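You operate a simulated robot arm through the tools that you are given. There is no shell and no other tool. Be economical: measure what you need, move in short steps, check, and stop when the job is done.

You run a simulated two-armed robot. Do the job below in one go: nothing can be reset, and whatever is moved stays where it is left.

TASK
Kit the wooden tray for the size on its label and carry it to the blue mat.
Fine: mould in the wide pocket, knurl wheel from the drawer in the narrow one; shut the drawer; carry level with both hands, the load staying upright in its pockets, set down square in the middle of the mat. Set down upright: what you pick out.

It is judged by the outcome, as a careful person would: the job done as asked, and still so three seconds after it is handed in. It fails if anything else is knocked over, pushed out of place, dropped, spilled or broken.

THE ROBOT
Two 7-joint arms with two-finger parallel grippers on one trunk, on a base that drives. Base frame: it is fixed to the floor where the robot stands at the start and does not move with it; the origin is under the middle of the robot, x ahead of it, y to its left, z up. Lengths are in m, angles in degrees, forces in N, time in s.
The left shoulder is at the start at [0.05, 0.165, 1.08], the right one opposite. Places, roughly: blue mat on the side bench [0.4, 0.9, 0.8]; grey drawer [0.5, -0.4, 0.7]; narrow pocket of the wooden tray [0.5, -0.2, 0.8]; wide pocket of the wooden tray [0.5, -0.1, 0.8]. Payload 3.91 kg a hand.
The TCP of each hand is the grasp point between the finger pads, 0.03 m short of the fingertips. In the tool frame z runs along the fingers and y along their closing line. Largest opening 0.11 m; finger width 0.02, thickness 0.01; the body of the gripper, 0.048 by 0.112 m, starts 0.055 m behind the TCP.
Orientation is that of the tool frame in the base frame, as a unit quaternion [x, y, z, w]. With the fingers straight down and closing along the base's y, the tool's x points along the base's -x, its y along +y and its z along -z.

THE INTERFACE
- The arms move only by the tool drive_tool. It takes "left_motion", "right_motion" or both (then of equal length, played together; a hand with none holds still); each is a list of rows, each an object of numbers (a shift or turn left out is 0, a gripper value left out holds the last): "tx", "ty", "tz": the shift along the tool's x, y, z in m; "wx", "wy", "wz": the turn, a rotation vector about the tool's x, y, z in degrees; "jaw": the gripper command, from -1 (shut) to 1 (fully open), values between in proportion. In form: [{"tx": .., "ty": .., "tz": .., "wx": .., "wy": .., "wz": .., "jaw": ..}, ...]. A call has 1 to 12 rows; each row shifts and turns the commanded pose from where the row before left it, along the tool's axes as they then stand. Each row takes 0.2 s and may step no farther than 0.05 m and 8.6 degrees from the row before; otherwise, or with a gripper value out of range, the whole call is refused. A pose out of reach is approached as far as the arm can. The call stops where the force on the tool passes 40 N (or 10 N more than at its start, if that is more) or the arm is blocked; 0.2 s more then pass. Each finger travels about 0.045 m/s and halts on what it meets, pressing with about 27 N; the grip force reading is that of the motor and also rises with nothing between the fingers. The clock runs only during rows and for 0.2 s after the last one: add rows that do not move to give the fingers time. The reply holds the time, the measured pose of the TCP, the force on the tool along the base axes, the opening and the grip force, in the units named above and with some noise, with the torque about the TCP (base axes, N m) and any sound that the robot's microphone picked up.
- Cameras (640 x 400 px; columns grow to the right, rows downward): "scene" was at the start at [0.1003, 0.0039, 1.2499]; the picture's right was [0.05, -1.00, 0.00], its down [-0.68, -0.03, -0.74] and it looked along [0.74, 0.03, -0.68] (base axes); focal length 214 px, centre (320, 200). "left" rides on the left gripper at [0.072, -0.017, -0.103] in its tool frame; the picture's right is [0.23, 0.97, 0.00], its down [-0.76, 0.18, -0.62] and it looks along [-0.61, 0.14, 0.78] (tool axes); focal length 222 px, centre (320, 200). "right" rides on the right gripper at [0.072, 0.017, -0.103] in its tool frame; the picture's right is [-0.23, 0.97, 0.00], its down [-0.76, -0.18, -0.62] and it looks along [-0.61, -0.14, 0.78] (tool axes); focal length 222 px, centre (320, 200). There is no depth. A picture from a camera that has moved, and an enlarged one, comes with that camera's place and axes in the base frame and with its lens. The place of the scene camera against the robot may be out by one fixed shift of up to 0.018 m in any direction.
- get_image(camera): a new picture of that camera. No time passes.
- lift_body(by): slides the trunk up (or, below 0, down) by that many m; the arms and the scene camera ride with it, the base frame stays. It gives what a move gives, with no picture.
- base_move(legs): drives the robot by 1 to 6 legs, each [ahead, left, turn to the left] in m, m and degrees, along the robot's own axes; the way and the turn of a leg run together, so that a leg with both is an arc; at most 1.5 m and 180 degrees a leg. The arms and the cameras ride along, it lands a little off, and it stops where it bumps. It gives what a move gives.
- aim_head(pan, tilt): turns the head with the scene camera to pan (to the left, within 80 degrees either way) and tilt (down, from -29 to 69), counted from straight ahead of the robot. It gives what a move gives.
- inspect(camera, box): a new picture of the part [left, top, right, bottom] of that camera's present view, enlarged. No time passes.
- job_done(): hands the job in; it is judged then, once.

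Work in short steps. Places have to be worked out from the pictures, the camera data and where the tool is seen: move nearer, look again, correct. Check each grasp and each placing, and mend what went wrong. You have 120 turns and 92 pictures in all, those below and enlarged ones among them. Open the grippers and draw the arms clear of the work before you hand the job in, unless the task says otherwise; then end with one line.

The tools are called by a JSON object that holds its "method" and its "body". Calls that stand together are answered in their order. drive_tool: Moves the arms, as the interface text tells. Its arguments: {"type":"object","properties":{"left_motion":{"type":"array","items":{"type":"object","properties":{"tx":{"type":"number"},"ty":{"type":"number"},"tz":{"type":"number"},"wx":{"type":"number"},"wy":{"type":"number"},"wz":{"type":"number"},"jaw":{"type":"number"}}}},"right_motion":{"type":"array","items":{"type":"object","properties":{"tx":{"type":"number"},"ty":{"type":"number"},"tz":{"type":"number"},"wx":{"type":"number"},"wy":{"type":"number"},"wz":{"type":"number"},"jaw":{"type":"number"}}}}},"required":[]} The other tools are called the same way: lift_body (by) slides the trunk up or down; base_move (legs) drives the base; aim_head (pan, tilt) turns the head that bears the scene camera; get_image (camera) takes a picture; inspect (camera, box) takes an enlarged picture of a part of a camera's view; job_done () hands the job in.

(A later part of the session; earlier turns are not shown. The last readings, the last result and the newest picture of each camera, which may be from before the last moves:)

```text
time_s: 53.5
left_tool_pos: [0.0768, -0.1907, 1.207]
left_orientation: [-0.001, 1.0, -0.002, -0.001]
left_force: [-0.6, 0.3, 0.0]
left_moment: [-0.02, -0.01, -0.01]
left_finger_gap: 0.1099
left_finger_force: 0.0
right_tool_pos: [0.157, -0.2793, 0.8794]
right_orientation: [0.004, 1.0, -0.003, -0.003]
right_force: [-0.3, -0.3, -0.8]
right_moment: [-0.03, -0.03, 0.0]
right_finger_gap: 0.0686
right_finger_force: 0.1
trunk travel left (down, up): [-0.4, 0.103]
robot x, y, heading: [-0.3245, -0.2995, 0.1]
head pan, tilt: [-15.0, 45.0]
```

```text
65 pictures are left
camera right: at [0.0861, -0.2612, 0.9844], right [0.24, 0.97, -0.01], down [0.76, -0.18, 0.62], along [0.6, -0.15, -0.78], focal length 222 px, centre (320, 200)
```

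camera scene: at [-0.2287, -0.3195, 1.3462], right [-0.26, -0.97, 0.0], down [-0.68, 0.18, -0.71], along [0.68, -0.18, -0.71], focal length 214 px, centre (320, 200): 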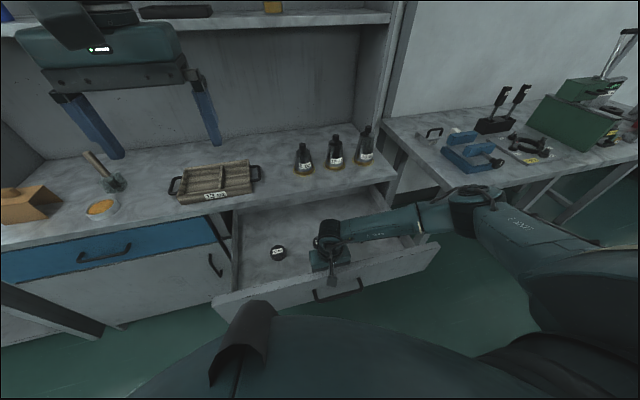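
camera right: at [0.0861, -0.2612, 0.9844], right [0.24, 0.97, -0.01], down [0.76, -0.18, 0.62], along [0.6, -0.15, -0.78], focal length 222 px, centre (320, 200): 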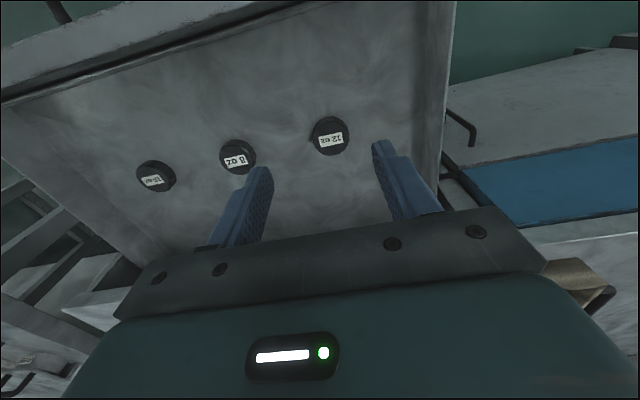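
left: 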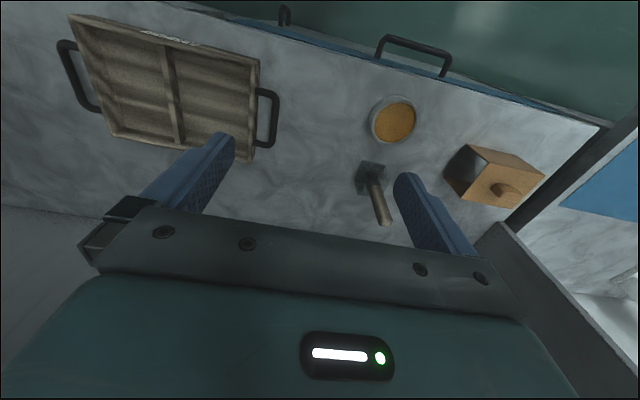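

The leftmost wheel reads 12 oz, at about [0.222, -0.278]; floor z≈0.633. I move over it, open the jaw and descend partway.

{"method": "drive_tool", "body": {"right_motion": [{"tx": -0.033, "jaw": 1}, {"tx": -0.032}, {"tz": 0.045}, {"tz": 0.045}, {"tz": 0.045}]}}

{"method": "get_image", "body": {"camera": "right"}}

```text
time_s: 54.7
left_tool_pos: [0.0767, -0.19, 1.2061]
left_orientation: [-0.001, 1.0, -0.002, 0.0]
left_force: [-0.5, 0.3, 0.1]
left_moment: [-0.07, -0.01, -0.02]
left_finger_gap: 0.1099
left_finger_force: 0.0
right_tool_pos: [0.2203, -0.2773, 0.7467]
right_orientation: [0.003, 1.0, -0.002, -0.001]
right_force: [-0.9, -0.1, 0.1]
right_moment: [0.0, -0.01, -0.02]
right_finger_gap: 0.1099
right_finger_force: 0.0
trunk travel left (down, up): [-0.4, 0.103]
robot x, y, heading: [-0.3272, -0.2981, 0.0]
head pan, tilt: [-15.0, 45.0]
```

```text
64 pictures are left
camera right: at [0.1495, -0.2589, 0.8509], right [0.23, 0.97, 0.0], down [0.76, -0.18, 0.62], along [0.6, -0.15, -0.78], focal length 222 px, centre (320, 200)
```

right: 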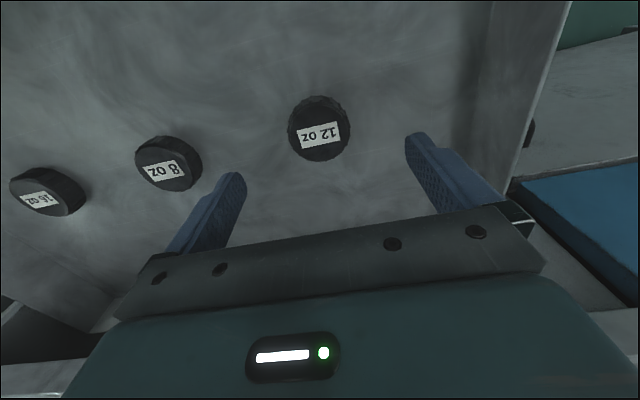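

Alignment is good (wheel Ø≈0.054, centred). I descend to just above the drawer floor and close.

{"method": "drive_tool", "body": {"right_motion": [{"tz": 0.04, "tx": -0.002}, {"tz": 0.025}, {"tz": 0.012}, {"jaw": -1}, {}, {}, {}]}}

{"method": "get_image", "body": {"camera": "right"}}

```text
time_s: 56.3
left_tool_pos: [0.0772, -0.1912, 1.2084]
left_orientation: [-0.001, 1.0, 0.001, 0.0]
left_force: [-0.1, -0.2, 0.6]
left_moment: [0.0, 0.03, 0.02]
left_finger_gap: 0.1101
left_finger_force: 0.1
right_tool_pos: [0.2077, -0.2831, 0.7093]
right_orientation: [0.004, 1.0, -0.001, -0.002]
right_force: [-0.4, 0.3, -0.6]
right_moment: [0.0, -0.01, 0.03]
right_finger_gap: 0.0211
right_finger_force: 0.1
right hand out of reach, approached as far as the arm can: row 1, 2
trunk travel left (down, up): [-0.4, 0.103]
robot x, y, heading: [-0.3297, -0.2983, 0.1]
head pan, tilt: [-15.0, 45.0]
```

```text
63 pictures are left
camera right: at [0.1366, -0.2658, 0.814], right [0.24, 0.97, 0.0], down [0.76, -0.18, 0.62], along [0.6, -0.15, -0.78], focal length 222 px, centre (320, 200)
```

right: 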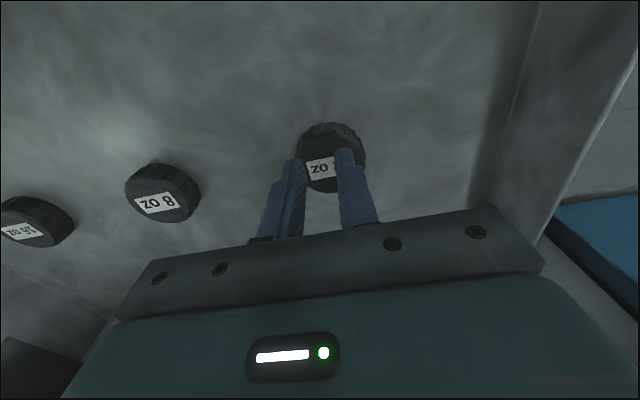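

The arm ran out of downward reach because the trunk is high. I open, raise the hand, lower the trunk 0.15 m, then retry.

{"method": "drive_tool", "body": {"right_motion": [{"tz": -0.045, "jaw": 1}, {"tz": -0.045}, {"tz": -0.045}, {"tz": -0.045}]}}

{"method": "lift_body", "body": {"by": -0.15}}

```text
time_s: 57.3
left_tool_pos: [0.0755, -0.1909, 1.207]
left_orientation: [-0.001, 1.0, 0.001, 0.0]
left_force: [-0.2, -0.3, -0.2]
left_moment: [0.0, 0.01, -0.01]
left_finger_gap: 0.1101
left_finger_force: 0.1
right_tool_pos: [0.2111, -0.2827, 0.8873]
right_orientation: [0.005, 1.0, -0.002, -0.001]
right_force: [0.1, 0.2, -0.1]
right_moment: [-0.03, -0.02, -0.08]
right_finger_gap: 0.1098
right_finger_force: 0.3
trunk travel left (down, up): [-0.4, 0.103]
robot x, y, heading: [-0.3226, -0.2971, -0.0]
head pan, tilt: [-15.0, 45.0]
```

```text
time_s: 59.0
left_tool_pos: [0.0762, -0.1907, 1.0566]
left_orientation: [-0.001, 1.0, 0.0, 0.001]
left_force: [0.2, 0.6, 0.0]
left_moment: [0.01, -0.01, 0.01]
left_finger_gap: 0.1097
left_finger_force: 0.0
right_tool_pos: [0.2114, -0.2818, 0.736]
right_orientation: [0.004, 1.0, -0.001, -0.001]
right_force: [-0.1, 0.1, -0.3]
right_moment: [-0.01, -0.02, 0.01]
right_finger_gap: 0.11
right_finger_force: 0.1
trunk travel left (down, up): [-0.25, 0.253]
robot x, y, heading: [-0.3262, -0.2991, -0.2]
head pan, tilt: [-15.0, 45.0]
```

Now I correct by +0.011 in x and +0.004 in y and descend to z≈0.668, then close.

{"method": "drive_tool", "body": {"right_motion": [{"tz": 0.03, "tx": -0.011, "ty": 0.004}, {"tz": 0.025}, {"tz": 0.012}, {}]}}

{"method": "get_image", "body": {"camera": "right"}}

```text
time_s: 60.0
left_tool_pos: [0.0771, -0.1906, 1.0574]
left_orientation: [-0.001, 1.0, -0.001, 0.0]
left_force: [-0.3, -0.2, 0.7]
left_moment: [-0.01, 0.01, -0.02]
left_finger_gap: 0.1102
left_finger_force: 0.0
right_tool_pos: [0.2216, -0.279, 0.6712]
right_orientation: [0.003, 1.0, -0.002, -0.001]
right_force: [-0.5, 0.6, -0.5]
right_moment: [0.04, -0.02, -0.02]
right_finger_gap: 0.11
right_finger_force: 0.0
trunk travel left (down, up): [-0.25, 0.253]
robot x, y, heading: [-0.3282, -0.2996, 0.0]
head pan, tilt: [-15.0, 45.0]
```

```text
62 pictures are left
camera right: at [0.1505, -0.2608, 0.7751], right [0.23, 0.97, 0.0], down [0.76, -0.18, 0.62], along [0.6, -0.15, -0.78], focal length 222 px, centre (320, 200)
```

right: 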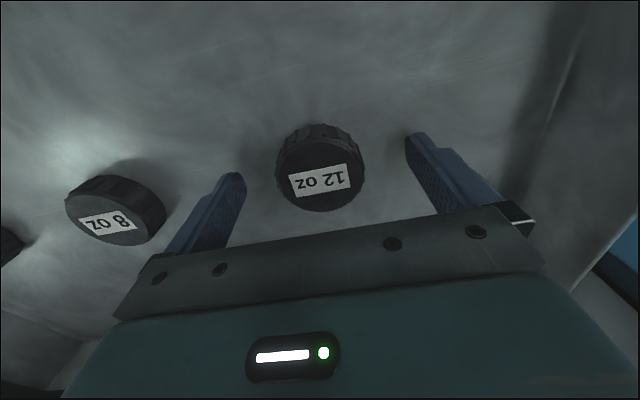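

Centred between the fingers. I go 5 mm lower and close.

{"method": "drive_tool", "body": {"right_motion": [{"tz": 0.005}, {"jaw": -1}, {}, {}, {}, {}]}}

```text
time_s: 61.5
left_tool_pos: [0.0767, -0.1907, 1.0565]
left_orientation: [-0.001, 1.0, -0.001, 0.0]
left_force: [0.4, 0.5, 0.4]
left_moment: [-0.01, 0.0, 0.04]
left_finger_gap: 0.1101
left_finger_force: 0.1
right_tool_pos: [0.2224, -0.2784, 0.6656]
right_orientation: [0.005, 1.0, -0.002, -0.002]
right_force: [0.3, -1.5, 2.3]
right_moment: [0.07, 0.01, 0.02]
right_finger_gap: 0.0553
right_finger_force: 26.9
trunk travel left (down, up): [-0.25, 0.253]
robot x, y, heading: [-0.3258, -0.2962, -0.1]
head pan, tilt: [-15.0, 45.0]
```

Gripped at 0.055. Lifting straight up.

{"method": "drive_tool", "body": {"right_motion": [{"tz": -0.02}, {"tz": -0.045}, {"tz": -0.045}, {"tz": -0.045}, {"tz": -0.045}, {"tz": -0.045}, {"tz": -0.045}]}}

{"method": "get_image", "body": {"camera": "right"}}

{"method": "get_image", "body": {"camera": "scene"}}

```text
time_s: 63.0
left_tool_pos: [0.0768, -0.191, 1.0568]
left_orientation: [0.0, 1.0, 0.0, 0.0]
left_force: [-0.2, 0.5, -0.4]
left_moment: [-0.01, -0.01, 0.0]
left_finger_gap: 0.1101
left_finger_force: 0.0
right_tool_pos: [0.2229, -0.2796, 0.9547]
right_orientation: [0.005, 1.0, -0.002, -0.001]
right_force: [0.1, 0.2, -2.9]
right_moment: [0.03, 0.01, 0.02]
right_finger_gap: 0.0555
right_finger_force: 27.1
trunk travel left (down, up): [-0.25, 0.253]
robot x, y, heading: [-0.3246, -0.3001, 0.2]
head pan, tilt: [-15.0, 45.0]
```

```text
61 pictures are left
camera right: at [0.1511, -0.2606, 1.06], right [0.23, 0.97, 0.0], down [0.76, -0.18, 0.62], along [0.6, -0.15, -0.78], focal length 222 px, centre (320, 200)
```

right: 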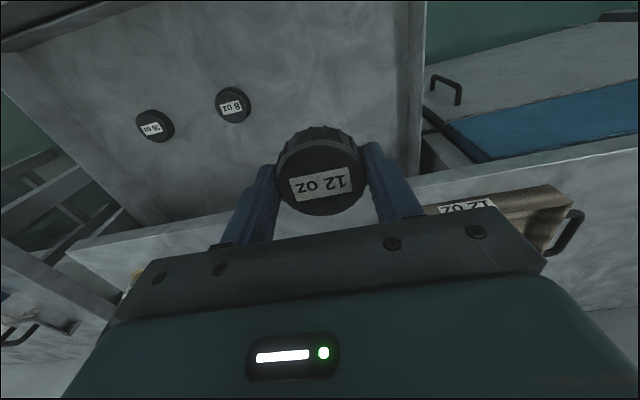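

```text
60 pictures are left
camera scene: at [-0.2301, -0.3195, 1.1963], right [-0.26, -0.97, 0.0], down [-0.68, 0.18, -0.71], along [0.68, -0.18, -0.71], focal length 214 px, centre (320, 200)
```

scene: 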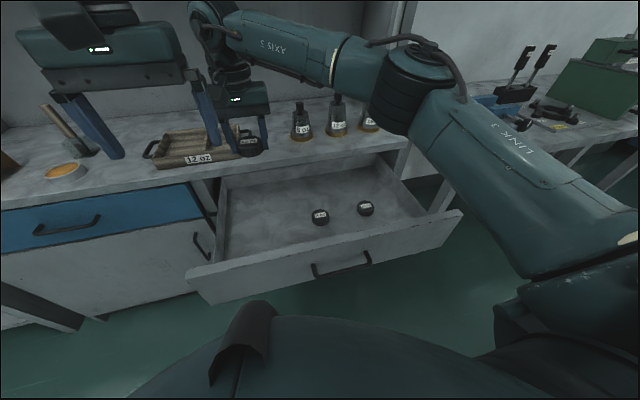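

The 12 oz wheel is held. The drawer must shut before I can get near the tray, so I move the right hand aside to the right and bring the left hand, closed, in front of the drawer.

{"method": "drive_tool", "body": {"right_motion": [{"ty": -0.04}, {"ty": -0.04}, {"ty": -0.04}, {"ty": -0.04}, {"ty": -0.04}, {}, {}, {}], "left_motion": [{"tx": 0.03, "jaw": -1}, {"tx": 0.03}, {"tx": 0.03}, {"tx": 0.04}, {"ty": -0.04}, {"ty": -0.04}, {"tz": 0.045}, {"tz": 0.045}]}}

{"method": "drive_tool", "body": {"left_motion": [{"tz": 0.045}, {"tz": 0.045}, {"tz": 0.045}, {"tz": 0.045}, {"tz": 0.045}, {"tz": 0.03}, {"wy": -7}, {"wy": -7}, {"wy": -7}]}}

{"method": "get_image", "body": {"camera": "scene"}}

```text
time_s: 64.8
left_tool_pos: [-0.0501, -0.2695, 0.9695]
left_orientation: [0.0, 1.0, -0.001, 0.0]
left_force: [-0.3, 0.1, -0.6]
left_moment: [-0.04, -0.04, 0.04]
left_finger_gap: 0.0
left_finger_force: 27.0
right_tool_pos: [0.2226, -0.4763, 0.9546]
right_orientation: [0.004, 1.0, -0.001, -0.002]
right_force: [-0.1, -0.8, -3.3]
right_moment: [0.0, -0.02, 0.0]
right_finger_gap: 0.0553
right_finger_force: 27.5
trunk travel left (down, up): [-0.25, 0.253]
robot x, y, heading: [-0.3242, -0.2974, -0.1]
head pan, tilt: [-15.0, 45.0]
```

```text
time_s: 66.8
left_tool_pos: [-0.0528, -0.2711, 0.7124]
left_orientation: [-0.001, 0.983, 0.0, 0.183]
left_force: [-1.4, 0.2, 0.9]
left_moment: [-0.01, 0.0, -0.02]
left_finger_gap: 0.0001
left_finger_force: 26.8
right_tool_pos: [0.2222, -0.4767, 0.9543]
right_orientation: [0.004, 1.0, -0.002, -0.001]
right_force: [0.0, 0.4, -2.5]
right_moment: [0.03, 0.0, 0.0]
right_finger_gap: 0.0553
right_finger_force: 26.6
trunk travel left (down, up): [-0.25, 0.253]
robot x, y, heading: [-0.3235, -0.2976, 0.1]
head pan, tilt: [-15.0, 45.0]
```

```text
59 pictures are left
camera scene: at [-0.2298, -0.3197, 1.1963], right [-0.26, -0.97, 0.0], down [-0.68, 0.18, -0.71], along [0.68, -0.18, -0.71], focal length 214 px, centre (320, 200)
```

scene: 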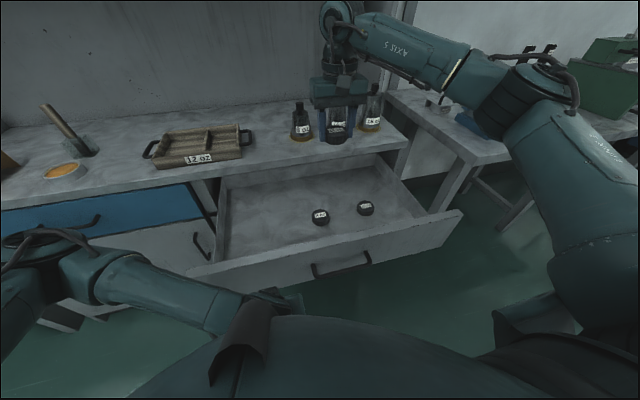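

Before driving I raise the right hand and draw it back so the wheel stays clear of the moulds.

{"method": "drive_tool", "body": {"right_motion": [{"tz": -0.04, "tx": 0.03}, {"tz": -0.04, "tx": 0.03}, {"tz": -0.04, "tx": 0.03}, {"tz": -0.04, "tx": 0.03}]}}

{"method": "base_move", "body": {"legs": [[0.2, 0, 0]]}}

{"method": "get_image", "body": {"camera": "scene"}}

```text
time_s: 67.8
left_tool_pos: [-0.0536, -0.2708, 0.7124]
left_orientation: [-0.001, 0.983, 0.0, 0.182]
left_force: [0.8, -0.3, -0.7]
left_moment: [0.02, -0.05, 0.0]
left_finger_gap: 0.0001
left_finger_force: 26.9
right_tool_pos: [0.1021, -0.476, 1.1162]
right_orientation: [0.005, 1.0, -0.002, -0.002]
right_force: [-0.2, 0.7, -2.6]
right_moment: [0.01, -0.02, -0.02]
right_finger_gap: 0.0553
right_finger_force: 27.0
trunk travel left (down, up): [-0.25, 0.253]
robot x, y, heading: [-0.3247, -0.302, -0.2]
head pan, tilt: [-15.0, 45.0]
```

```text
time_s: 69.5
left_tool_pos: [0.1456, -0.2732, 0.7125]
left_orientation: [0.0, 0.983, 0.0, 0.182]
left_force: [-0.1, 0.1, 0.1]
left_moment: [0.03, 0.01, 0.03]
left_finger_gap: 0.0001
left_finger_force: 26.6
right_tool_pos: [0.303, -0.4763, 1.1166]
right_orientation: [0.005, 1.0, -0.001, -0.002]
right_force: [0.0, 0.1, -3.2]
right_moment: [0.02, 0.03, -0.02]
right_finger_gap: 0.0552
right_finger_force: 26.6
trunk travel left (down, up): [-0.25, 0.253]
robot x, y, heading: [-0.1281, -0.3015, -0.1]
head pan, tilt: [-15.0, 45.0]
```

```text
58 pictures are left
camera scene: at [-0.0302, -0.3202, 1.1962], right [-0.26, -0.97, 0.0], down [-0.68, 0.18, -0.71], along [0.68, -0.18, -0.71], focal length 214 px, centre (320, 200)
```

scene: 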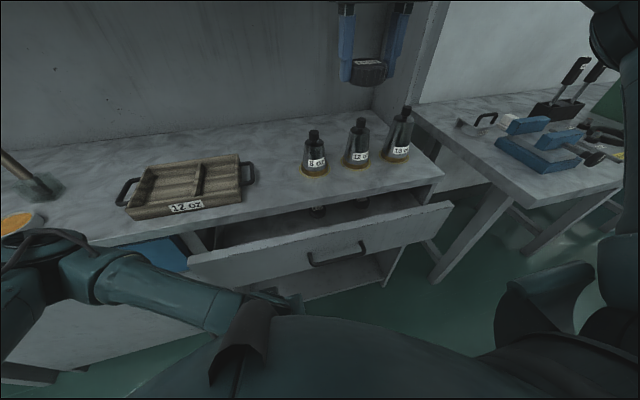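

The drawer is half shut. I push the rest with the left arm so its elbow stays off the bench.

{"method": "drive_tool", "body": {"left_motion": [{"tx": -0.028, "tz": 0.0107}, {"tx": -0.028, "tz": 0.0107}, {"tx": -0.028, "tz": 0.0107}, {"tx": -0.028, "tz": 0.0107}]}}

{"method": "get_image", "body": {"camera": "scene"}}

```text
time_s: 70.5
left_tool_pos: [0.2678, -0.2729, 0.712]
left_orientation: [0.0, 0.983, 0.0, 0.183]
left_force: [0.0, -0.6, 0.0]
left_moment: [0.0, 0.0, 0.0]
left_finger_gap: 0.0
left_finger_force: 26.8
right_tool_pos: [0.3031, -0.4785, 1.1162]
right_orientation: [0.006, 1.0, -0.001, -0.001]
right_force: [0.4, 0.1, -3.1]
right_moment: [0.01, 0.02, -0.03]
right_finger_gap: 0.055
right_finger_force: 27.3
trunk travel left (down, up): [-0.25, 0.253]
robot x, y, heading: [-0.1247, -0.2972, -0.3]
head pan, tilt: [-15.0, 45.0]
```

```text
57 pictures are left
camera scene: at [-0.0301, -0.3202, 1.1963], right [-0.26, -0.97, 0.0], down [-0.68, 0.18, -0.71], along [0.68, -0.18, -0.71], focal length 214 px, centre (320, 200)
```

scene: 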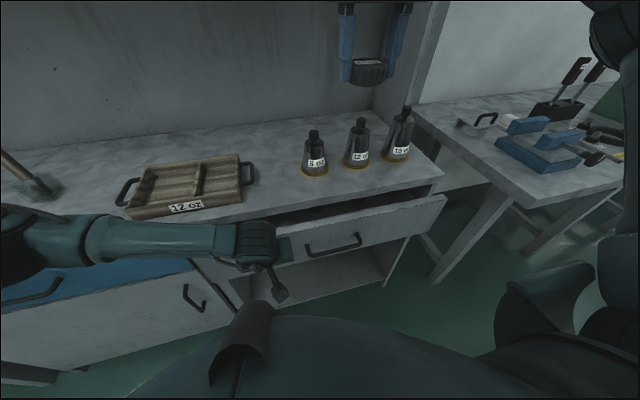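

Nearly shut; pushing the last few centimetres in small steps.

{"method": "drive_tool", "body": {"left_motion": [{"tx": -0.019, "tz": 0.007}, {"tx": -0.019, "tz": 0.007}, {"tx": -0.0095, "tz": 0.0035}, {"tx": -0.0095, "tz": 0.0035}, {"tx": -0.0095, "tz": 0.0035}, {"tx": -0.0095, "tz": 0.0035}]}}

{"method": "get_image", "body": {"camera": "scene"}}

```text
time_s: 72.0
left_tool_pos: [0.3381, -0.2741, 0.7095]
left_orientation: [0.003, 0.985, 0.0, 0.174]
left_force: [-10.7, 0.8, 2.8]
left_moment: [0.02, -0.74, 0.14]
left_finger_gap: 0.0002
left_finger_force: 27.1
right_tool_pos: [0.3006, -0.4767, 1.1154]
right_orientation: [0.006, 1.0, -0.002, -0.001]
right_force: [-0.7, 0.6, -4.2]
right_moment: [0.01, 0.0, 0.01]
right_finger_gap: 0.0554
right_finger_force: 27.2
trunk travel left (down, up): [-0.25, 0.253]
robot x, y, heading: [-0.1262, -0.2962, -0.0]
head pan, tilt: [-15.0, 45.0]
stopped in row 6 (left hand): the force on the tool passed its limit (the readings are from after the stop); the commanded pose is now the measured one
```

```text
56 pictures are left
camera scene: at [-0.0321, -0.3199, 1.1964], right [-0.26, -0.97, 0.0], down [-0.68, 0.18, -0.71], along [0.68, -0.18, -0.71], focal length 214 px, centre (320, 200)
```

scene: 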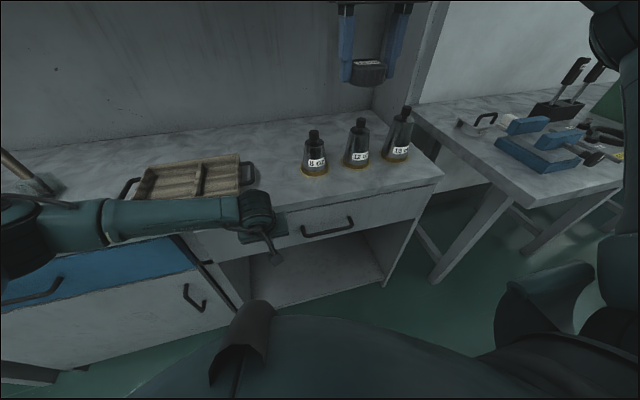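

The drawer is flush and the push hit its stop. I back the left hand off and raise it.

{"method": "drive_tool", "body": {"left_motion": [{"tx": 0.035, "tz": -0.013}, {"tx": 0.035, "tz": -0.013}, {"tx": 0.035, "tz": -0.013}, {"tx": 0.035, "tz": -0.013}, {"wy": 7, "ty": 0.03}, {"wy": 7, "ty": 0.03}, {"wy": 6, "ty": 0.03}, {"tz": -0.045, "ty": 0.02}, {"tz": -0.045, "ty": 0.02}, {"tz": -0.045, "ty": 0.02}, {"tz": -0.045}, {"tz": -0.045}]}}

{"method": "drive_tool", "body": {"left_motion": [{"tz": -0.045, "jaw": 1}, {"tz": -0.045}]}}

{"method": "inspect", "body": {"camera": "scene", "box": [100, 110, 420, 310]}}

```text
time_s: 74.6
left_tool_pos: [0.1909, -0.1214, 0.9382]
left_orientation: [0.003, 1.0, 0.0, 0.001]
left_force: [-0.4, -0.2, -0.3]
left_moment: [0.01, -0.01, 0.03]
left_finger_gap: 0.0
left_finger_force: 27.3
right_tool_pos: [0.3019, -0.4762, 1.1154]
right_orientation: [0.005, 1.0, -0.001, -0.001]
right_force: [-0.5, 0.8, -3.0]
right_moment: [0.04, 0.01, 0.02]
right_finger_gap: 0.0549
right_finger_force: 27.1
trunk travel left (down, up): [-0.25, 0.253]
robot x, y, heading: [-0.1266, -0.2942, -0.2]
head pan, tilt: [-15.0, 45.0]
```

```text
time_s: 75.2
left_tool_pos: [0.1898, -0.122, 1.0285]
left_orientation: [0.003, 1.0, 0.001, 0.001]
left_force: [0.8, 0.0, -0.5]
left_moment: [-0.02, -0.02, -0.03]
left_finger_gap: 0.0508
left_finger_force: 0.2
right_tool_pos: [0.2999, -0.4779, 1.1171]
right_orientation: [0.005, 1.0, -0.002, -0.001]
right_force: [0.4, -0.8, -2.6]
right_moment: [0.01, 0.01, 0.04]
right_finger_gap: 0.0552
right_finger_force: 27.0
trunk travel left (down, up): [-0.25, 0.253]
robot x, y, heading: [-0.1291, -0.3046, -0.1]
head pan, tilt: [-15.0, 45.0]
```

```text
2.00 times, centred on (260, 210) of scene
camera zoom: at [-0.0314, -0.3202, 1.1963], right [-0.26, -0.97, 0.0], down [-0.68, 0.18, -0.71], along [0.68, -0.18, -0.71], focal length 429 px, centre (440, 180)
```

zoom: 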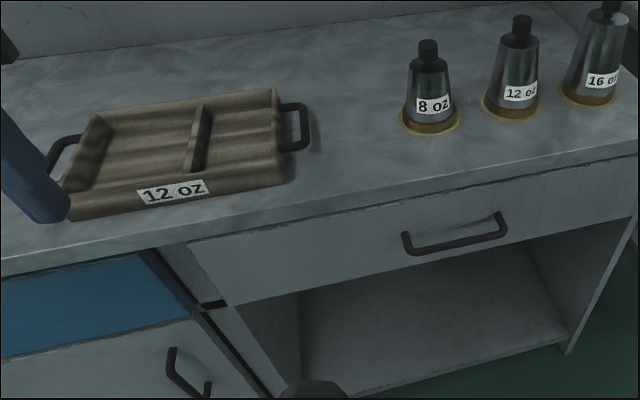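

Drawer is fully shut. I shift the robot left toward the tray, bring the right hand (with wheel) over the tray's near side and view it from the hand camera.

{"method": "base_move", "body": {"legs": [[0.04, 0.2, 0]]}}

{"method": "aim_head", "body": {"pan": -10, "tilt": 50}}

{"method": "get_image", "body": {"camera": "scene"}}

{"method": "get_image", "body": {"camera": "right"}}

```text
time_s: 76.8
left_tool_pos: [0.2319, 0.0807, 1.0282]
left_orientation: [0.003, 1.0, 0.0, 0.001]
left_force: [0.3, 0.3, -0.7]
left_moment: [0.02, 0.04, 0.02]
left_finger_gap: 0.1102
left_finger_force: 0.1
right_tool_pos: [0.3413, -0.2775, 1.1158]
right_orientation: [0.006, 1.0, -0.002, -0.002]
right_force: [-0.1, -0.1, -3.2]
right_moment: [-0.02, -0.01, -0.01]
right_finger_gap: 0.0554
right_finger_force: 27.1
trunk travel left (down, up): [-0.25, 0.253]
robot x, y, heading: [-0.0858, -0.097, 0.0]
head pan, tilt: [-15.0, 45.0]
```

```text
time_s: 77.5
left_tool_pos: [0.2304, 0.0787, 1.0288]
left_orientation: [0.004, 1.0, 0.0, 0.001]
left_force: [-0.3, -0.7, 0.7]
left_moment: [0.0, 0.03, 0.0]
left_finger_gap: 0.1101
left_finger_force: 0.0
right_tool_pos: [0.3433, -0.2755, 1.1165]
right_orientation: [0.006, 1.0, -0.002, -0.002]
right_force: [0.2, -0.3, -2.8]
right_moment: [0.06, 0.02, 0.0]
right_finger_gap: 0.0554
right_finger_force: 27.4
trunk travel left (down, up): [-0.25, 0.253]
robot x, y, heading: [-0.0889, -0.0971, 0.0]
head pan, tilt: [-10.0, 50.0]
```

```text
54 pictures are left
camera scene: at [0.0072, -0.1118, 1.1894], right [-0.18, -0.98, 0.0], down [-0.75, 0.13, -0.64], along [0.63, -0.11, -0.77], focal length 214 px, centre (320, 200)
```

scene: 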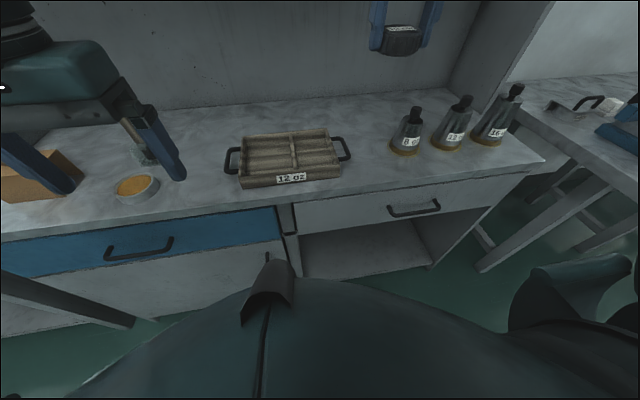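

```text
53 pictures are left
camera right: at [0.2713, -0.258, 1.2209], right [0.24, 0.97, 0.0], down [0.76, -0.18, 0.62], along [0.6, -0.15, -0.78], focal length 222 px, centre (320, 200)
```

right: 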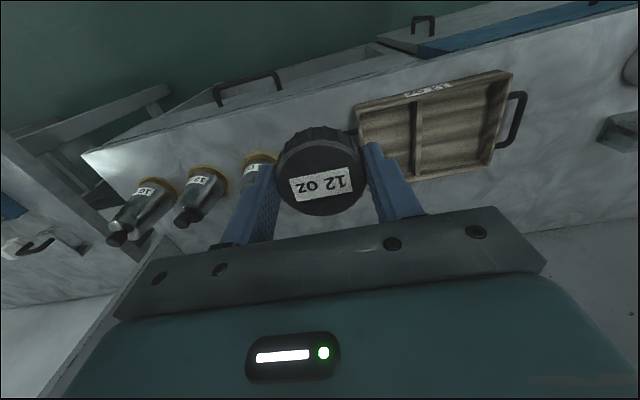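

Tray rim triangulates to x 0.385–0.553, y −0.23–0.005, rim z≈0.844, divider y≈−0.127; so narrow pocket centre ≈[0.469, −0.177]. I turn the hand 90° so the fingers will open along the pocket's length.

{"method": "drive_tool", "body": {"right_motion": [{"wz": -8.5}, {"wz": -8.5}, {"wz": -8.5}, {"wz": -8.5}, {"wz": -8.5}, {"wz": -8.5}, {"wz": -8.5}, {"wz": -8.5}, {"wz": -8.5}, {"wz": -8.5}, {"wz": -5}]}}

```text
time_s: 79.9
left_tool_pos: [0.2314, 0.0792, 1.0277]
left_orientation: [0.004, 1.0, 0.0, 0.0]
left_force: [0.4, 0.3, -0.3]
left_moment: [0.03, 0.01, -0.02]
left_finger_gap: 0.1101
left_finger_force: 0.0
right_tool_pos: [0.2143, -0.1948, 1.0603]
right_orientation: [-0.703, 0.711, 0.0, -0.001]
right_force: [0.0, 0.6, -4.2]
right_moment: [-0.01, -0.06, 0.0]
right_finger_gap: 0.0552
right_finger_force: 26.7
right hand out of reach, approached as far as the arm can: row 7, 8, 9, 10, 11
trunk travel left (down, up): [-0.25, 0.253]
robot x, y, heading: [-0.0881, -0.1009, 0.1]
head pan, tilt: [-10.0, 50.0]
```

The orientation is reached, with some retreat. I move the hand over the narrow pocket (base +x is tool −y now) while lowering to z≈0.96.

{"method": "drive_tool", "body": {"right_motion": [{"tz": 0.045}, {"tz": 0.045, "ty": -0.04}, {"ty": -0.04}, {"ty": -0.04}, {"ty": -0.04}, {"ty": -0.04, "tx": -0.01}, {"ty": -0.04, "tx": -0.01}, {"ty": -0.015}]}}

{"method": "get_image", "body": {"camera": "scene"}}

{"method": "get_image", "body": {"camera": "right"}}

```text
refused: row 2 steps farther than a row can; nothing moved
```

```text
52 pictures are left
camera scene: at [0.0071, -0.1117, 1.1894], right [-0.18, -0.98, 0.0], down [-0.75, 0.13, -0.64], along [0.63, -0.11, -0.77], focal length 214 px, centre (320, 200)
```

scene: 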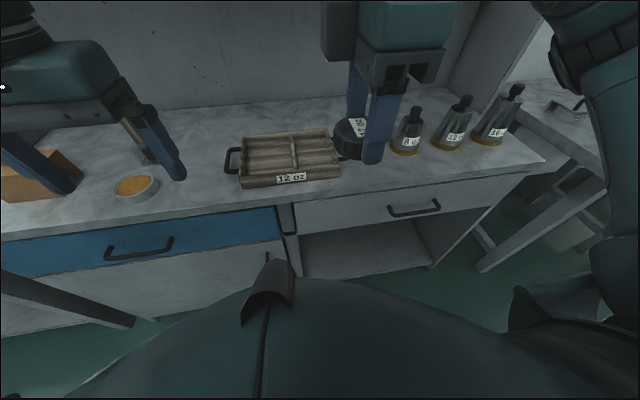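

```text
51 pictures are left
camera right: at [0.1988, -0.2661, 1.166], right [-0.97, 0.24, 0.0], down [0.19, 0.76, 0.62], along [0.15, 0.6, -0.78], focal length 222 px, centre (320, 200)
```

right: 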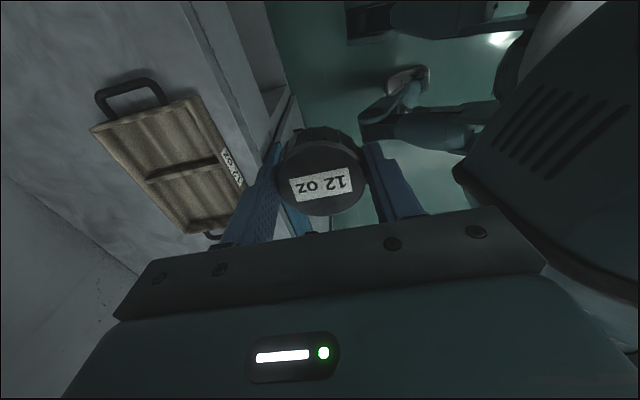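

The row step was too long; I resend with shorter steps.

{"method": "drive_tool", "body": {"right_motion": [{"tz": 0.045}, {"tz": 0.03, "ty": -0.03}, {"ty": -0.045}, {"ty": -0.045}, {"ty": -0.045}, {"ty": -0.045, "tx": -0.01}, {"ty": -0.045, "tx": -0.008}]}}

{"method": "get_image", "body": {"camera": "right"}}

{"method": "inspect", "body": {"camera": "scene", "box": [200, 80, 360, 200]}}

```text
time_s: 81.5
left_tool_pos: [0.2322, 0.0788, 1.0287]
left_orientation: [0.003, 1.0, 0.0, 0.001]
left_force: [-0.7, 0.8, -0.3]
left_moment: [-0.02, 0.02, -0.02]
left_finger_gap: 0.1102
left_finger_force: 0.1
right_tool_pos: [0.2547, -0.1175, 0.9784]
right_orientation: [-0.703, 0.711, -0.001, -0.003]
right_force: [-0.2, -0.7, -3.3]
right_moment: [0.0, 0.03, 0.0]
right_finger_gap: 0.0552
right_finger_force: 27.7
right hand out of reach, approached as far as the arm can: row 2, 3, 4, 5, 6, 7
trunk travel left (down, up): [-0.25, 0.253]
robot x, y, heading: [-0.0858, -0.0957, -0.1]
head pan, tilt: [-10.0, 50.0]
```

```text
50 pictures are left
camera right: at [0.2389, -0.1891, 1.0842], right [-0.97, 0.24, 0.0], down [0.19, 0.76, 0.62], along [0.15, 0.6, -0.78], focal length 222 px, centre (320, 200)
```

right: 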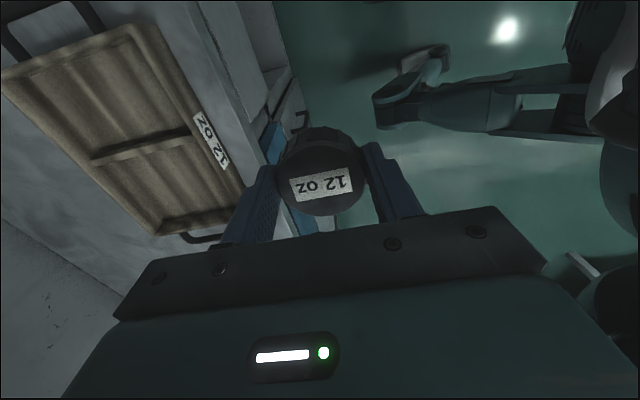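

```text
3.33 times, centred on (280, 140) of scene
camera zoom: at [0.0071, -0.112, 1.1894], right [-0.18, -0.98, 0.0], down [-0.75, 0.13, -0.64], along [0.63, -0.11, -0.77], focal length 715 px, centre (453, 400)
```

zoom: 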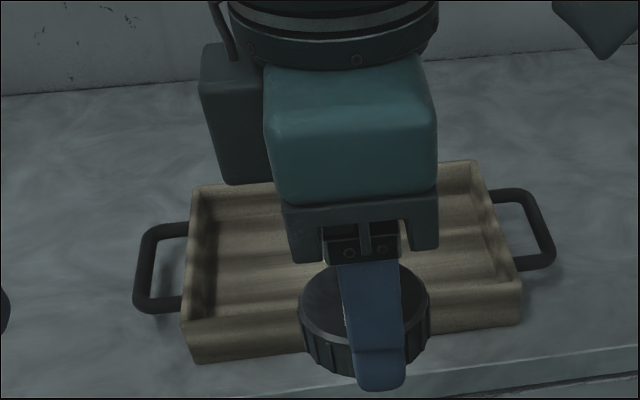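

With a full 90° the wrist cannot extend over the tray. About 50° is enough for finger clearance in the pocket, so I roll back by 40°.

{"method": "drive_tool", "body": {"right_motion": [{"wz": 8}, {"wz": 8}, {"wz": 8}, {"wz": 8}, {"wz": 8}]}}

```text
time_s: 82.7
left_tool_pos: [0.2307, 0.0793, 1.0273]
left_orientation: [0.004, 1.0, 0.0, 0.001]
left_force: [-0.4, 0.4, 0.2]
left_moment: [0.02, 0.01, 0.02]
left_finger_gap: 0.11
left_finger_force: 0.0
right_tool_pos: [0.2548, -0.1194, 0.9767]
right_orientation: [-0.417, 0.909, 0.0, -0.002]
right_force: [-0.7, -0.2, -3.4]
right_moment: [0.0, 0.0, 0.0]
right_finger_gap: 0.0547
right_finger_force: 27.0
trunk travel left (down, up): [-0.25, 0.253]
robot x, y, heading: [-0.0859, -0.0982, -0.1]
head pan, tilt: [-10.0, 50.0]
```

Now moving over the narrow pocket centre.

{"method": "drive_tool", "body": {"right_motion": [{"tx": -0.0191, "ty": -0.04}, {"tx": -0.0191, "ty": -0.04}, {"tx": -0.0191, "ty": -0.04}, {"tx": -0.0191, "ty": -0.04}, {"tx": -0.0191, "ty": -0.04}]}}

{"method": "get_image", "body": {"camera": "right"}}

{"method": "inspect", "body": {"camera": "scene", "box": [200, 80, 360, 200]}}

```text
time_s: 83.9
left_tool_pos: [0.2307, 0.0783, 1.0287]
left_orientation: [0.004, 1.0, 0.0, 0.001]
left_force: [0.0, -0.7, -0.4]
left_moment: [-0.03, 0.01, 0.02]
left_finger_gap: 0.11
left_finger_force: 0.1
right_tool_pos: [0.4339, -0.176, 0.9764]
right_orientation: [-0.417, 0.909, -0.002, -0.002]
right_force: [-0.1, 0.7, -3.3]
right_moment: [0.0, 0.04, -0.03]
right_finger_gap: 0.0551
right_finger_force: 27.1
right hand out of reach, approached as far as the arm can: row 5
trunk travel left (down, up): [-0.25, 0.253]
robot x, y, heading: [-0.0858, -0.0968, -0.2]
head pan, tilt: [-10.0, 50.0]
```

```text
48 pictures are left
camera right: at [0.3755, -0.2194, 1.0821], right [-0.59, 0.81, 0.0], down [0.63, 0.46, 0.62], along [0.5, 0.36, -0.78], focal length 222 px, centre (320, 200)
```

right: 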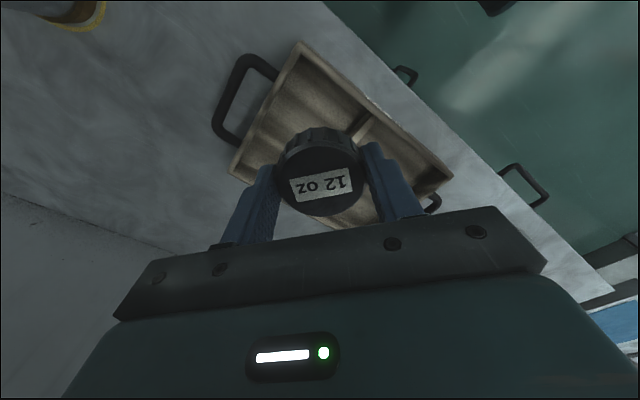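

```text
3.33 times, centred on (280, 140) of scene
camera zoom: at [0.007, -0.1114, 1.1894], right [-0.18, -0.98, 0.0], down [-0.75, 0.13, -0.64], along [0.63, -0.11, -0.77], focal length 715 px, centre (453, 400)
```

zoom: 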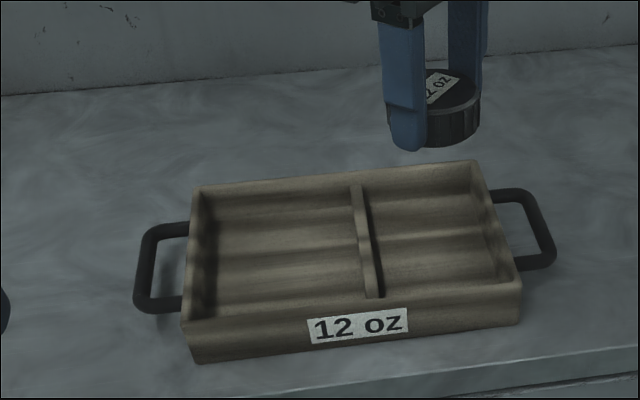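

Pocket refined to centre ≈[0.468, −0.177]. The hand is 34 mm short in x, so I drive the base 35 mm forward.

{"method": "base_move", "body": {"legs": [[0.036, 0, 0]]}}

{"method": "inspect", "body": {"camera": "scene", "box": [200, 80, 360, 200]}}

```text
time_s: 84.8
left_tool_pos: [0.266, 0.0779, 1.0276]
left_orientation: [0.004, 1.0, -0.001, 0.001]
left_force: [-0.3, 0.1, 0.4]
left_moment: [0.0, 0.05, 0.0]
left_finger_gap: 0.11
left_finger_force: 0.0
right_tool_pos: [0.4701, -0.1772, 0.977]
right_orientation: [-0.417, 0.909, -0.001, -0.003]
right_force: [0.1, 0.2, -2.9]
right_moment: [-0.03, 0.03, -0.01]
right_finger_gap: 0.0554
right_finger_force: 27.5
trunk travel left (down, up): [-0.25, 0.253]
robot x, y, heading: [-0.0463, -0.097, -0.0]
head pan, tilt: [-10.0, 50.0]
```

```text
3.33 times, centred on (280, 140) of scene
camera zoom: at [0.0434, -0.1119, 1.1893], right [-0.18, -0.98, 0.0], down [-0.75, 0.13, -0.64], along [0.63, -0.11, -0.77], focal length 715 px, centre (453, 400)
```

zoom: 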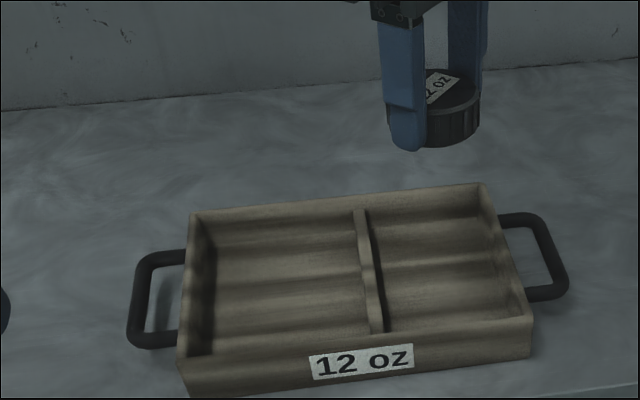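

Hand is at [0.470, −0.177]. I lower until the wheel is just above the rim and check alignment.

{"method": "drive_tool", "body": {"right_motion": [{"tz": 0.035}, {"tz": 0.035}, {"tz": 0.025}]}}

{"method": "inspect", "body": {"camera": "scene", "box": [200, 80, 360, 200]}}

{"method": "get_image", "body": {"camera": "right"}}

```text
time_s: 85.5
left_tool_pos: [0.2666, 0.0781, 1.0289]
left_orientation: [0.004, 1.0, 0.0, 0.001]
left_force: [0.4, -0.2, 0.0]
left_moment: [-0.03, -0.01, -0.01]
left_finger_gap: 0.1097
left_finger_force: 0.1
right_tool_pos: [0.469, -0.1762, 0.8827]
right_orientation: [-0.416, 0.909, -0.001, -0.002]
right_force: [0.2, -0.7, -3.5]
right_moment: [0.01, 0.0, -0.01]
right_finger_gap: 0.0549
right_finger_force: 27.1
trunk travel left (down, up): [-0.25, 0.253]
robot x, y, heading: [-0.0509, -0.097, -0.3]
head pan, tilt: [-10.0, 50.0]
```

```text
3.33 times, centred on (280, 140) of scene
camera zoom: at [0.043, -0.1119, 1.1894], right [-0.18, -0.98, 0.0], down [-0.75, 0.14, -0.64], along [0.63, -0.11, -0.77], focal length 715 px, centre (453, 400)
```

zoom: 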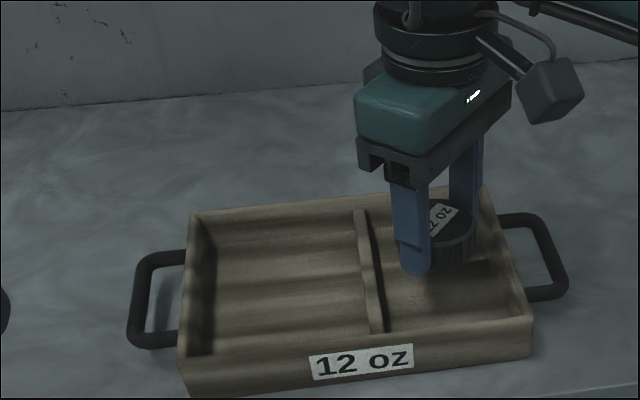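

```text
44 pictures are left
camera right: at [0.4103, -0.2199, 0.9876], right [-0.59, 0.81, 0.0], down [0.63, 0.46, 0.62], along [0.5, 0.37, -0.78], focal length 222 px, centre (320, 200)
```

right: 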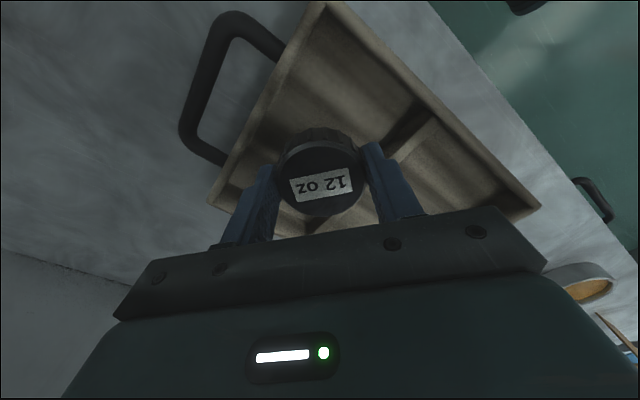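

Well centred. I descend slowly into the pocket.

{"method": "drive_tool", "body": {"right_motion": [{"tz": 0.012}, {"tz": 0.012}, {"tz": 0.01}, {"tz": 0.006}, {"tz": 0.004}]}}

```text
time_s: 86.8
left_tool_pos: [0.2665, 0.079, 1.0274]
left_orientation: [0.004, 1.0, 0.001, 0.001]
left_force: [-1.5, 0.4, -0.1]
left_moment: [-0.03, 0.02, -0.03]
left_finger_gap: 0.11
left_finger_force: 0.1
right_tool_pos: [0.4681, -0.1763, 0.842]
right_orientation: [-0.417, 0.909, -0.001, 0.0]
right_force: [-1.5, -1.9, 10.7]
right_moment: [0.04, 0.32, 0.04]
right_finger_gap: 0.0551
right_finger_force: 27.1
trunk travel left (down, up): [-0.25, 0.253]
robot x, y, heading: [-0.0536, -0.0989, 0.1]
head pan, tilt: [-10.0, 50.0]
```

Floor contact (vertical force rose by 14 N). I open just enough and draw up.

{"method": "drive_tool", "body": {"right_motion": [{"jaw": 0.25}, {}, {}, {"tz": -0.02}, {"tz": -0.035}, {"tz": -0.045}, {"tz": -0.045}, {"tz": -0.04}]}}

{"method": "inspect", "body": {"camera": "scene", "box": [200, 80, 360, 200]}}

```text
time_s: 88.5
left_tool_pos: [0.2664, 0.0785, 1.0285]
left_orientation: [0.004, 1.0, -0.001, 0.003]
left_force: [-0.4, 0.3, 0.7]
left_moment: [-0.01, -0.03, 0.02]
left_finger_gap: 0.1101
left_finger_force: 0.1
right_tool_pos: [0.4624, -0.1727, 1.0221]
right_orientation: [-0.416, 0.909, -0.002, -0.001]
right_force: [0.0, 0.1, 0.5]
right_moment: [-0.01, -0.02, -0.01]
right_finger_gap: 0.0687
right_finger_force: 0.1
right hand out of reach, approached as far as the arm can: row 8
trunk travel left (down, up): [-0.25, 0.253]
robot x, y, heading: [-0.0488, -0.0964, -0.1]
head pan, tilt: [-10.0, 50.0]
```

```text
3.33 times, centred on (280, 140) of scene
camera zoom: at [0.042, -0.1115, 1.1895], right [-0.18, -0.98, 0.0], down [-0.75, 0.13, -0.64], along [0.63, -0.11, -0.77], focal length 715 px, centre (453, 400)
```

zoom: 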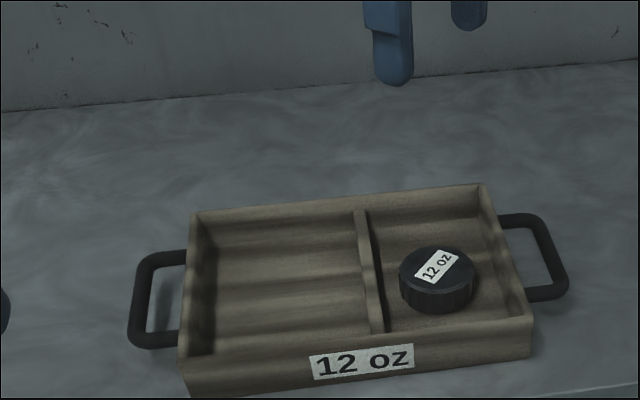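

Wheel is upright in the narrow pocket. Next the 12 oz mould: I raise the trunk a bit, square the hand, and drive back and right.

{"method": "drive_tool", "body": {"right_motion": [{"wz": 8.5, "jaw": 1}, {"wz": 8.5}, {"wz": 8.5}, {"wz": 8.5}, {"wz": 8.5}, {"wz": 6.8}]}}

{"method": "lift_body", "body": {"by": 0.08}}

{"method": "base_move", "body": {"legs": [[-0.1, 0, 0], [0, -0.34, 0]]}}

{"method": "get_image", "body": {"camera": "right"}}

{"method": "get_image", "body": {"camera": "scene"}}

```text
time_s: 90.0
left_tool_pos: [0.2667, 0.0788, 1.0284]
left_orientation: [0.003, 1.0, 0.0, 0.001]
left_force: [0.9, 1.3, -0.7]
left_moment: [0.01, -0.01, -0.03]
left_finger_gap: 0.1098
left_finger_force: 0.0
right_tool_pos: [0.4629, -0.1752, 1.0224]
right_orientation: [0.002, 1.0, -0.002, 0.0]
right_force: [-0.7, 0.2, -0.4]
right_moment: [0.01, -0.02, -0.01]
right_finger_gap: 0.11
right_finger_force: 0.1
trunk travel left (down, up): [-0.25, 0.253]
robot x, y, heading: [-0.0502, -0.0982, -0.6]
head pan, tilt: [-10.0, 50.0]
```

```text
time_s: 91.1
left_tool_pos: [0.267, 0.0787, 1.1085]
left_orientation: [0.003, 1.0, 0.0, 0.0]
left_force: [0.6, -0.4, -0.2]
left_moment: [0.03, -0.02, 0.01]
left_finger_gap: 0.11
left_finger_force: 0.0
right_tool_pos: [0.4642, -0.1754, 1.1029]
right_orientation: [0.0, 1.0, -0.001, -0.001]
right_force: [-0.2, -0.2, -0.2]
right_moment: [-0.01, -0.02, 0.0]
right_finger_gap: 0.11
right_finger_force: 0.0
trunk travel left (down, up): [-0.33, 0.173]
robot x, y, heading: [-0.0528, -0.1006, 0.1]
head pan, tilt: [-10.0, 50.0]
```

```text
time_s: 94.1
left_tool_pos: [0.1649, -0.2521, 1.1075]
left_orientation: [0.001, 1.0, 0.0, 0.001]
left_force: [0.8, -0.3, -0.5]
left_moment: [-0.01, 0.0, -0.03]
left_finger_gap: 0.1101
left_finger_force: 0.0
right_tool_pos: [0.363, -0.5045, 1.1025]
right_orientation: [-0.001, 1.0, -0.002, 0.0]
right_force: [-0.1, 0.6, 0.4]
right_moment: [0.01, -0.01, 0.01]
right_finger_gap: 0.11
right_finger_force: 0.1
trunk travel left (down, up): [-0.33, 0.173]
robot x, y, heading: [-0.1526, -0.4309, 0.1]
head pan, tilt: [-10.0, 50.0]
```

```text
42 pictures are left
camera right: at [0.2918, -0.4873, 1.2073], right [0.23, 0.97, 0.0], down [0.76, -0.17, 0.62], along [0.61, -0.14, -0.78], focal length 222 px, centre (320, 200)
```

right: 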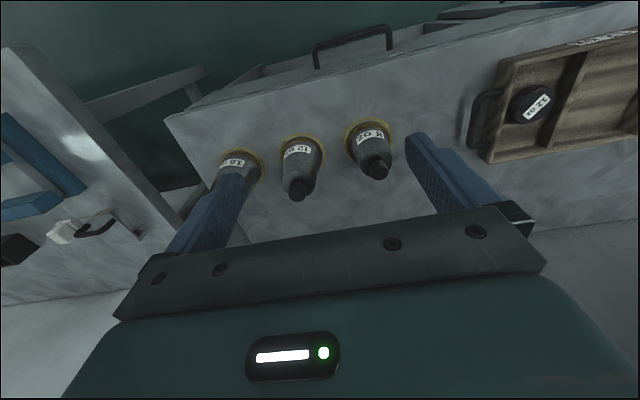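

```text
41 pictures are left
camera scene: at [-0.0584, -0.4426, 1.2694], right [-0.17, -0.98, 0.0], down [-0.75, 0.13, -0.64], along [0.63, -0.11, -0.77], focal length 214 px, centre (320, 200)
```

scene: 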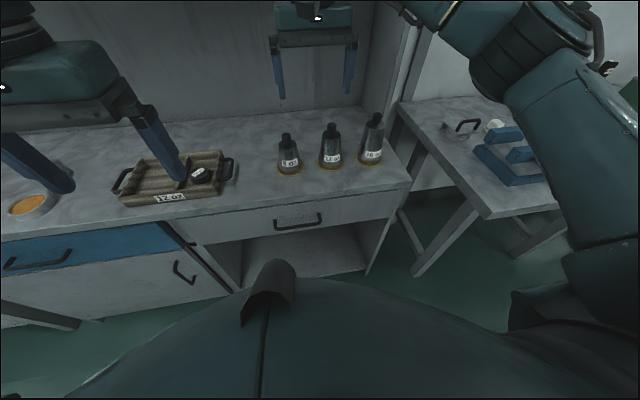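

The 12 oz mould's knob triangulates at ≈[0.503, −0.573, 0.913]. I drive a bit forward and put the hand above it, jaw half closed.

{"method": "base_move", "body": {"legs": [[0.09, 0, 0]]}}

{"method": "drive_tool", "body": {"right_motion": [{"ty": -0.034, "tx": -0.02, "jaw": 0.2}, {"ty": -0.034, "tx": -0.02}, {"tz": 0.04}, {"tz": 0.03}]}}

{"method": "get_image", "body": {"camera": "right"}}

```text
time_s: 95.2
left_tool_pos: [0.2549, -0.2501, 1.1079]
left_orientation: [0.002, 1.0, 0.0, 0.001]
left_force: [-0.1, 0.2, 0.6]
left_moment: [-0.03, 0.03, 0.02]
left_finger_gap: 0.1103
left_finger_force: 0.0
right_tool_pos: [0.4528, -0.5035, 1.1023]
right_orientation: [-0.001, 1.0, -0.001, -0.002]
right_force: [0.6, 0.1, -1.2]
right_moment: [0.02, 0.01, 0.01]
right_finger_gap: 0.11
right_finger_force: 0.0
trunk travel left (down, up): [-0.33, 0.173]
robot x, y, heading: [-0.0641, -0.4323, 0.1]
head pan, tilt: [-10.0, 50.0]
```

```text
time_s: 96.2
left_tool_pos: [0.2541, -0.2503, 1.1081]
left_orientation: [0.002, 1.0, 0.0, 0.002]
left_force: [-0.1, 0.8, -0.8]
left_moment: [-0.02, 0.0, 0.0]
left_finger_gap: 0.1101
left_finger_force: 0.2
right_tool_pos: [0.4914, -0.5711, 1.0348]
right_orientation: [-0.002, 1.0, -0.002, -0.001]
right_force: [0.1, 0.0, 0.1]
right_moment: [0.03, -0.02, -0.01]
right_finger_gap: 0.0659
right_finger_force: 0.2
trunk travel left (down, up): [-0.33, 0.173]
robot x, y, heading: [-0.0638, -0.4269, -0.2]
head pan, tilt: [-10.0, 50.0]
```

```text
40 pictures are left
camera right: at [0.4196, -0.555, 1.1383], right [0.22, 0.97, 0.0], down [0.76, -0.17, 0.62], along [0.61, -0.14, -0.78], focal length 222 px, centre (320, 200)
```

right: 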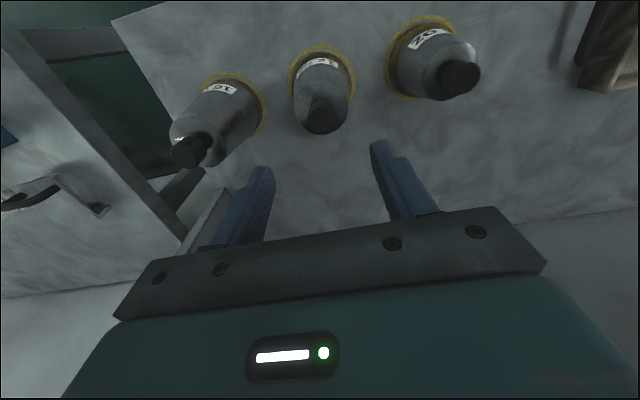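

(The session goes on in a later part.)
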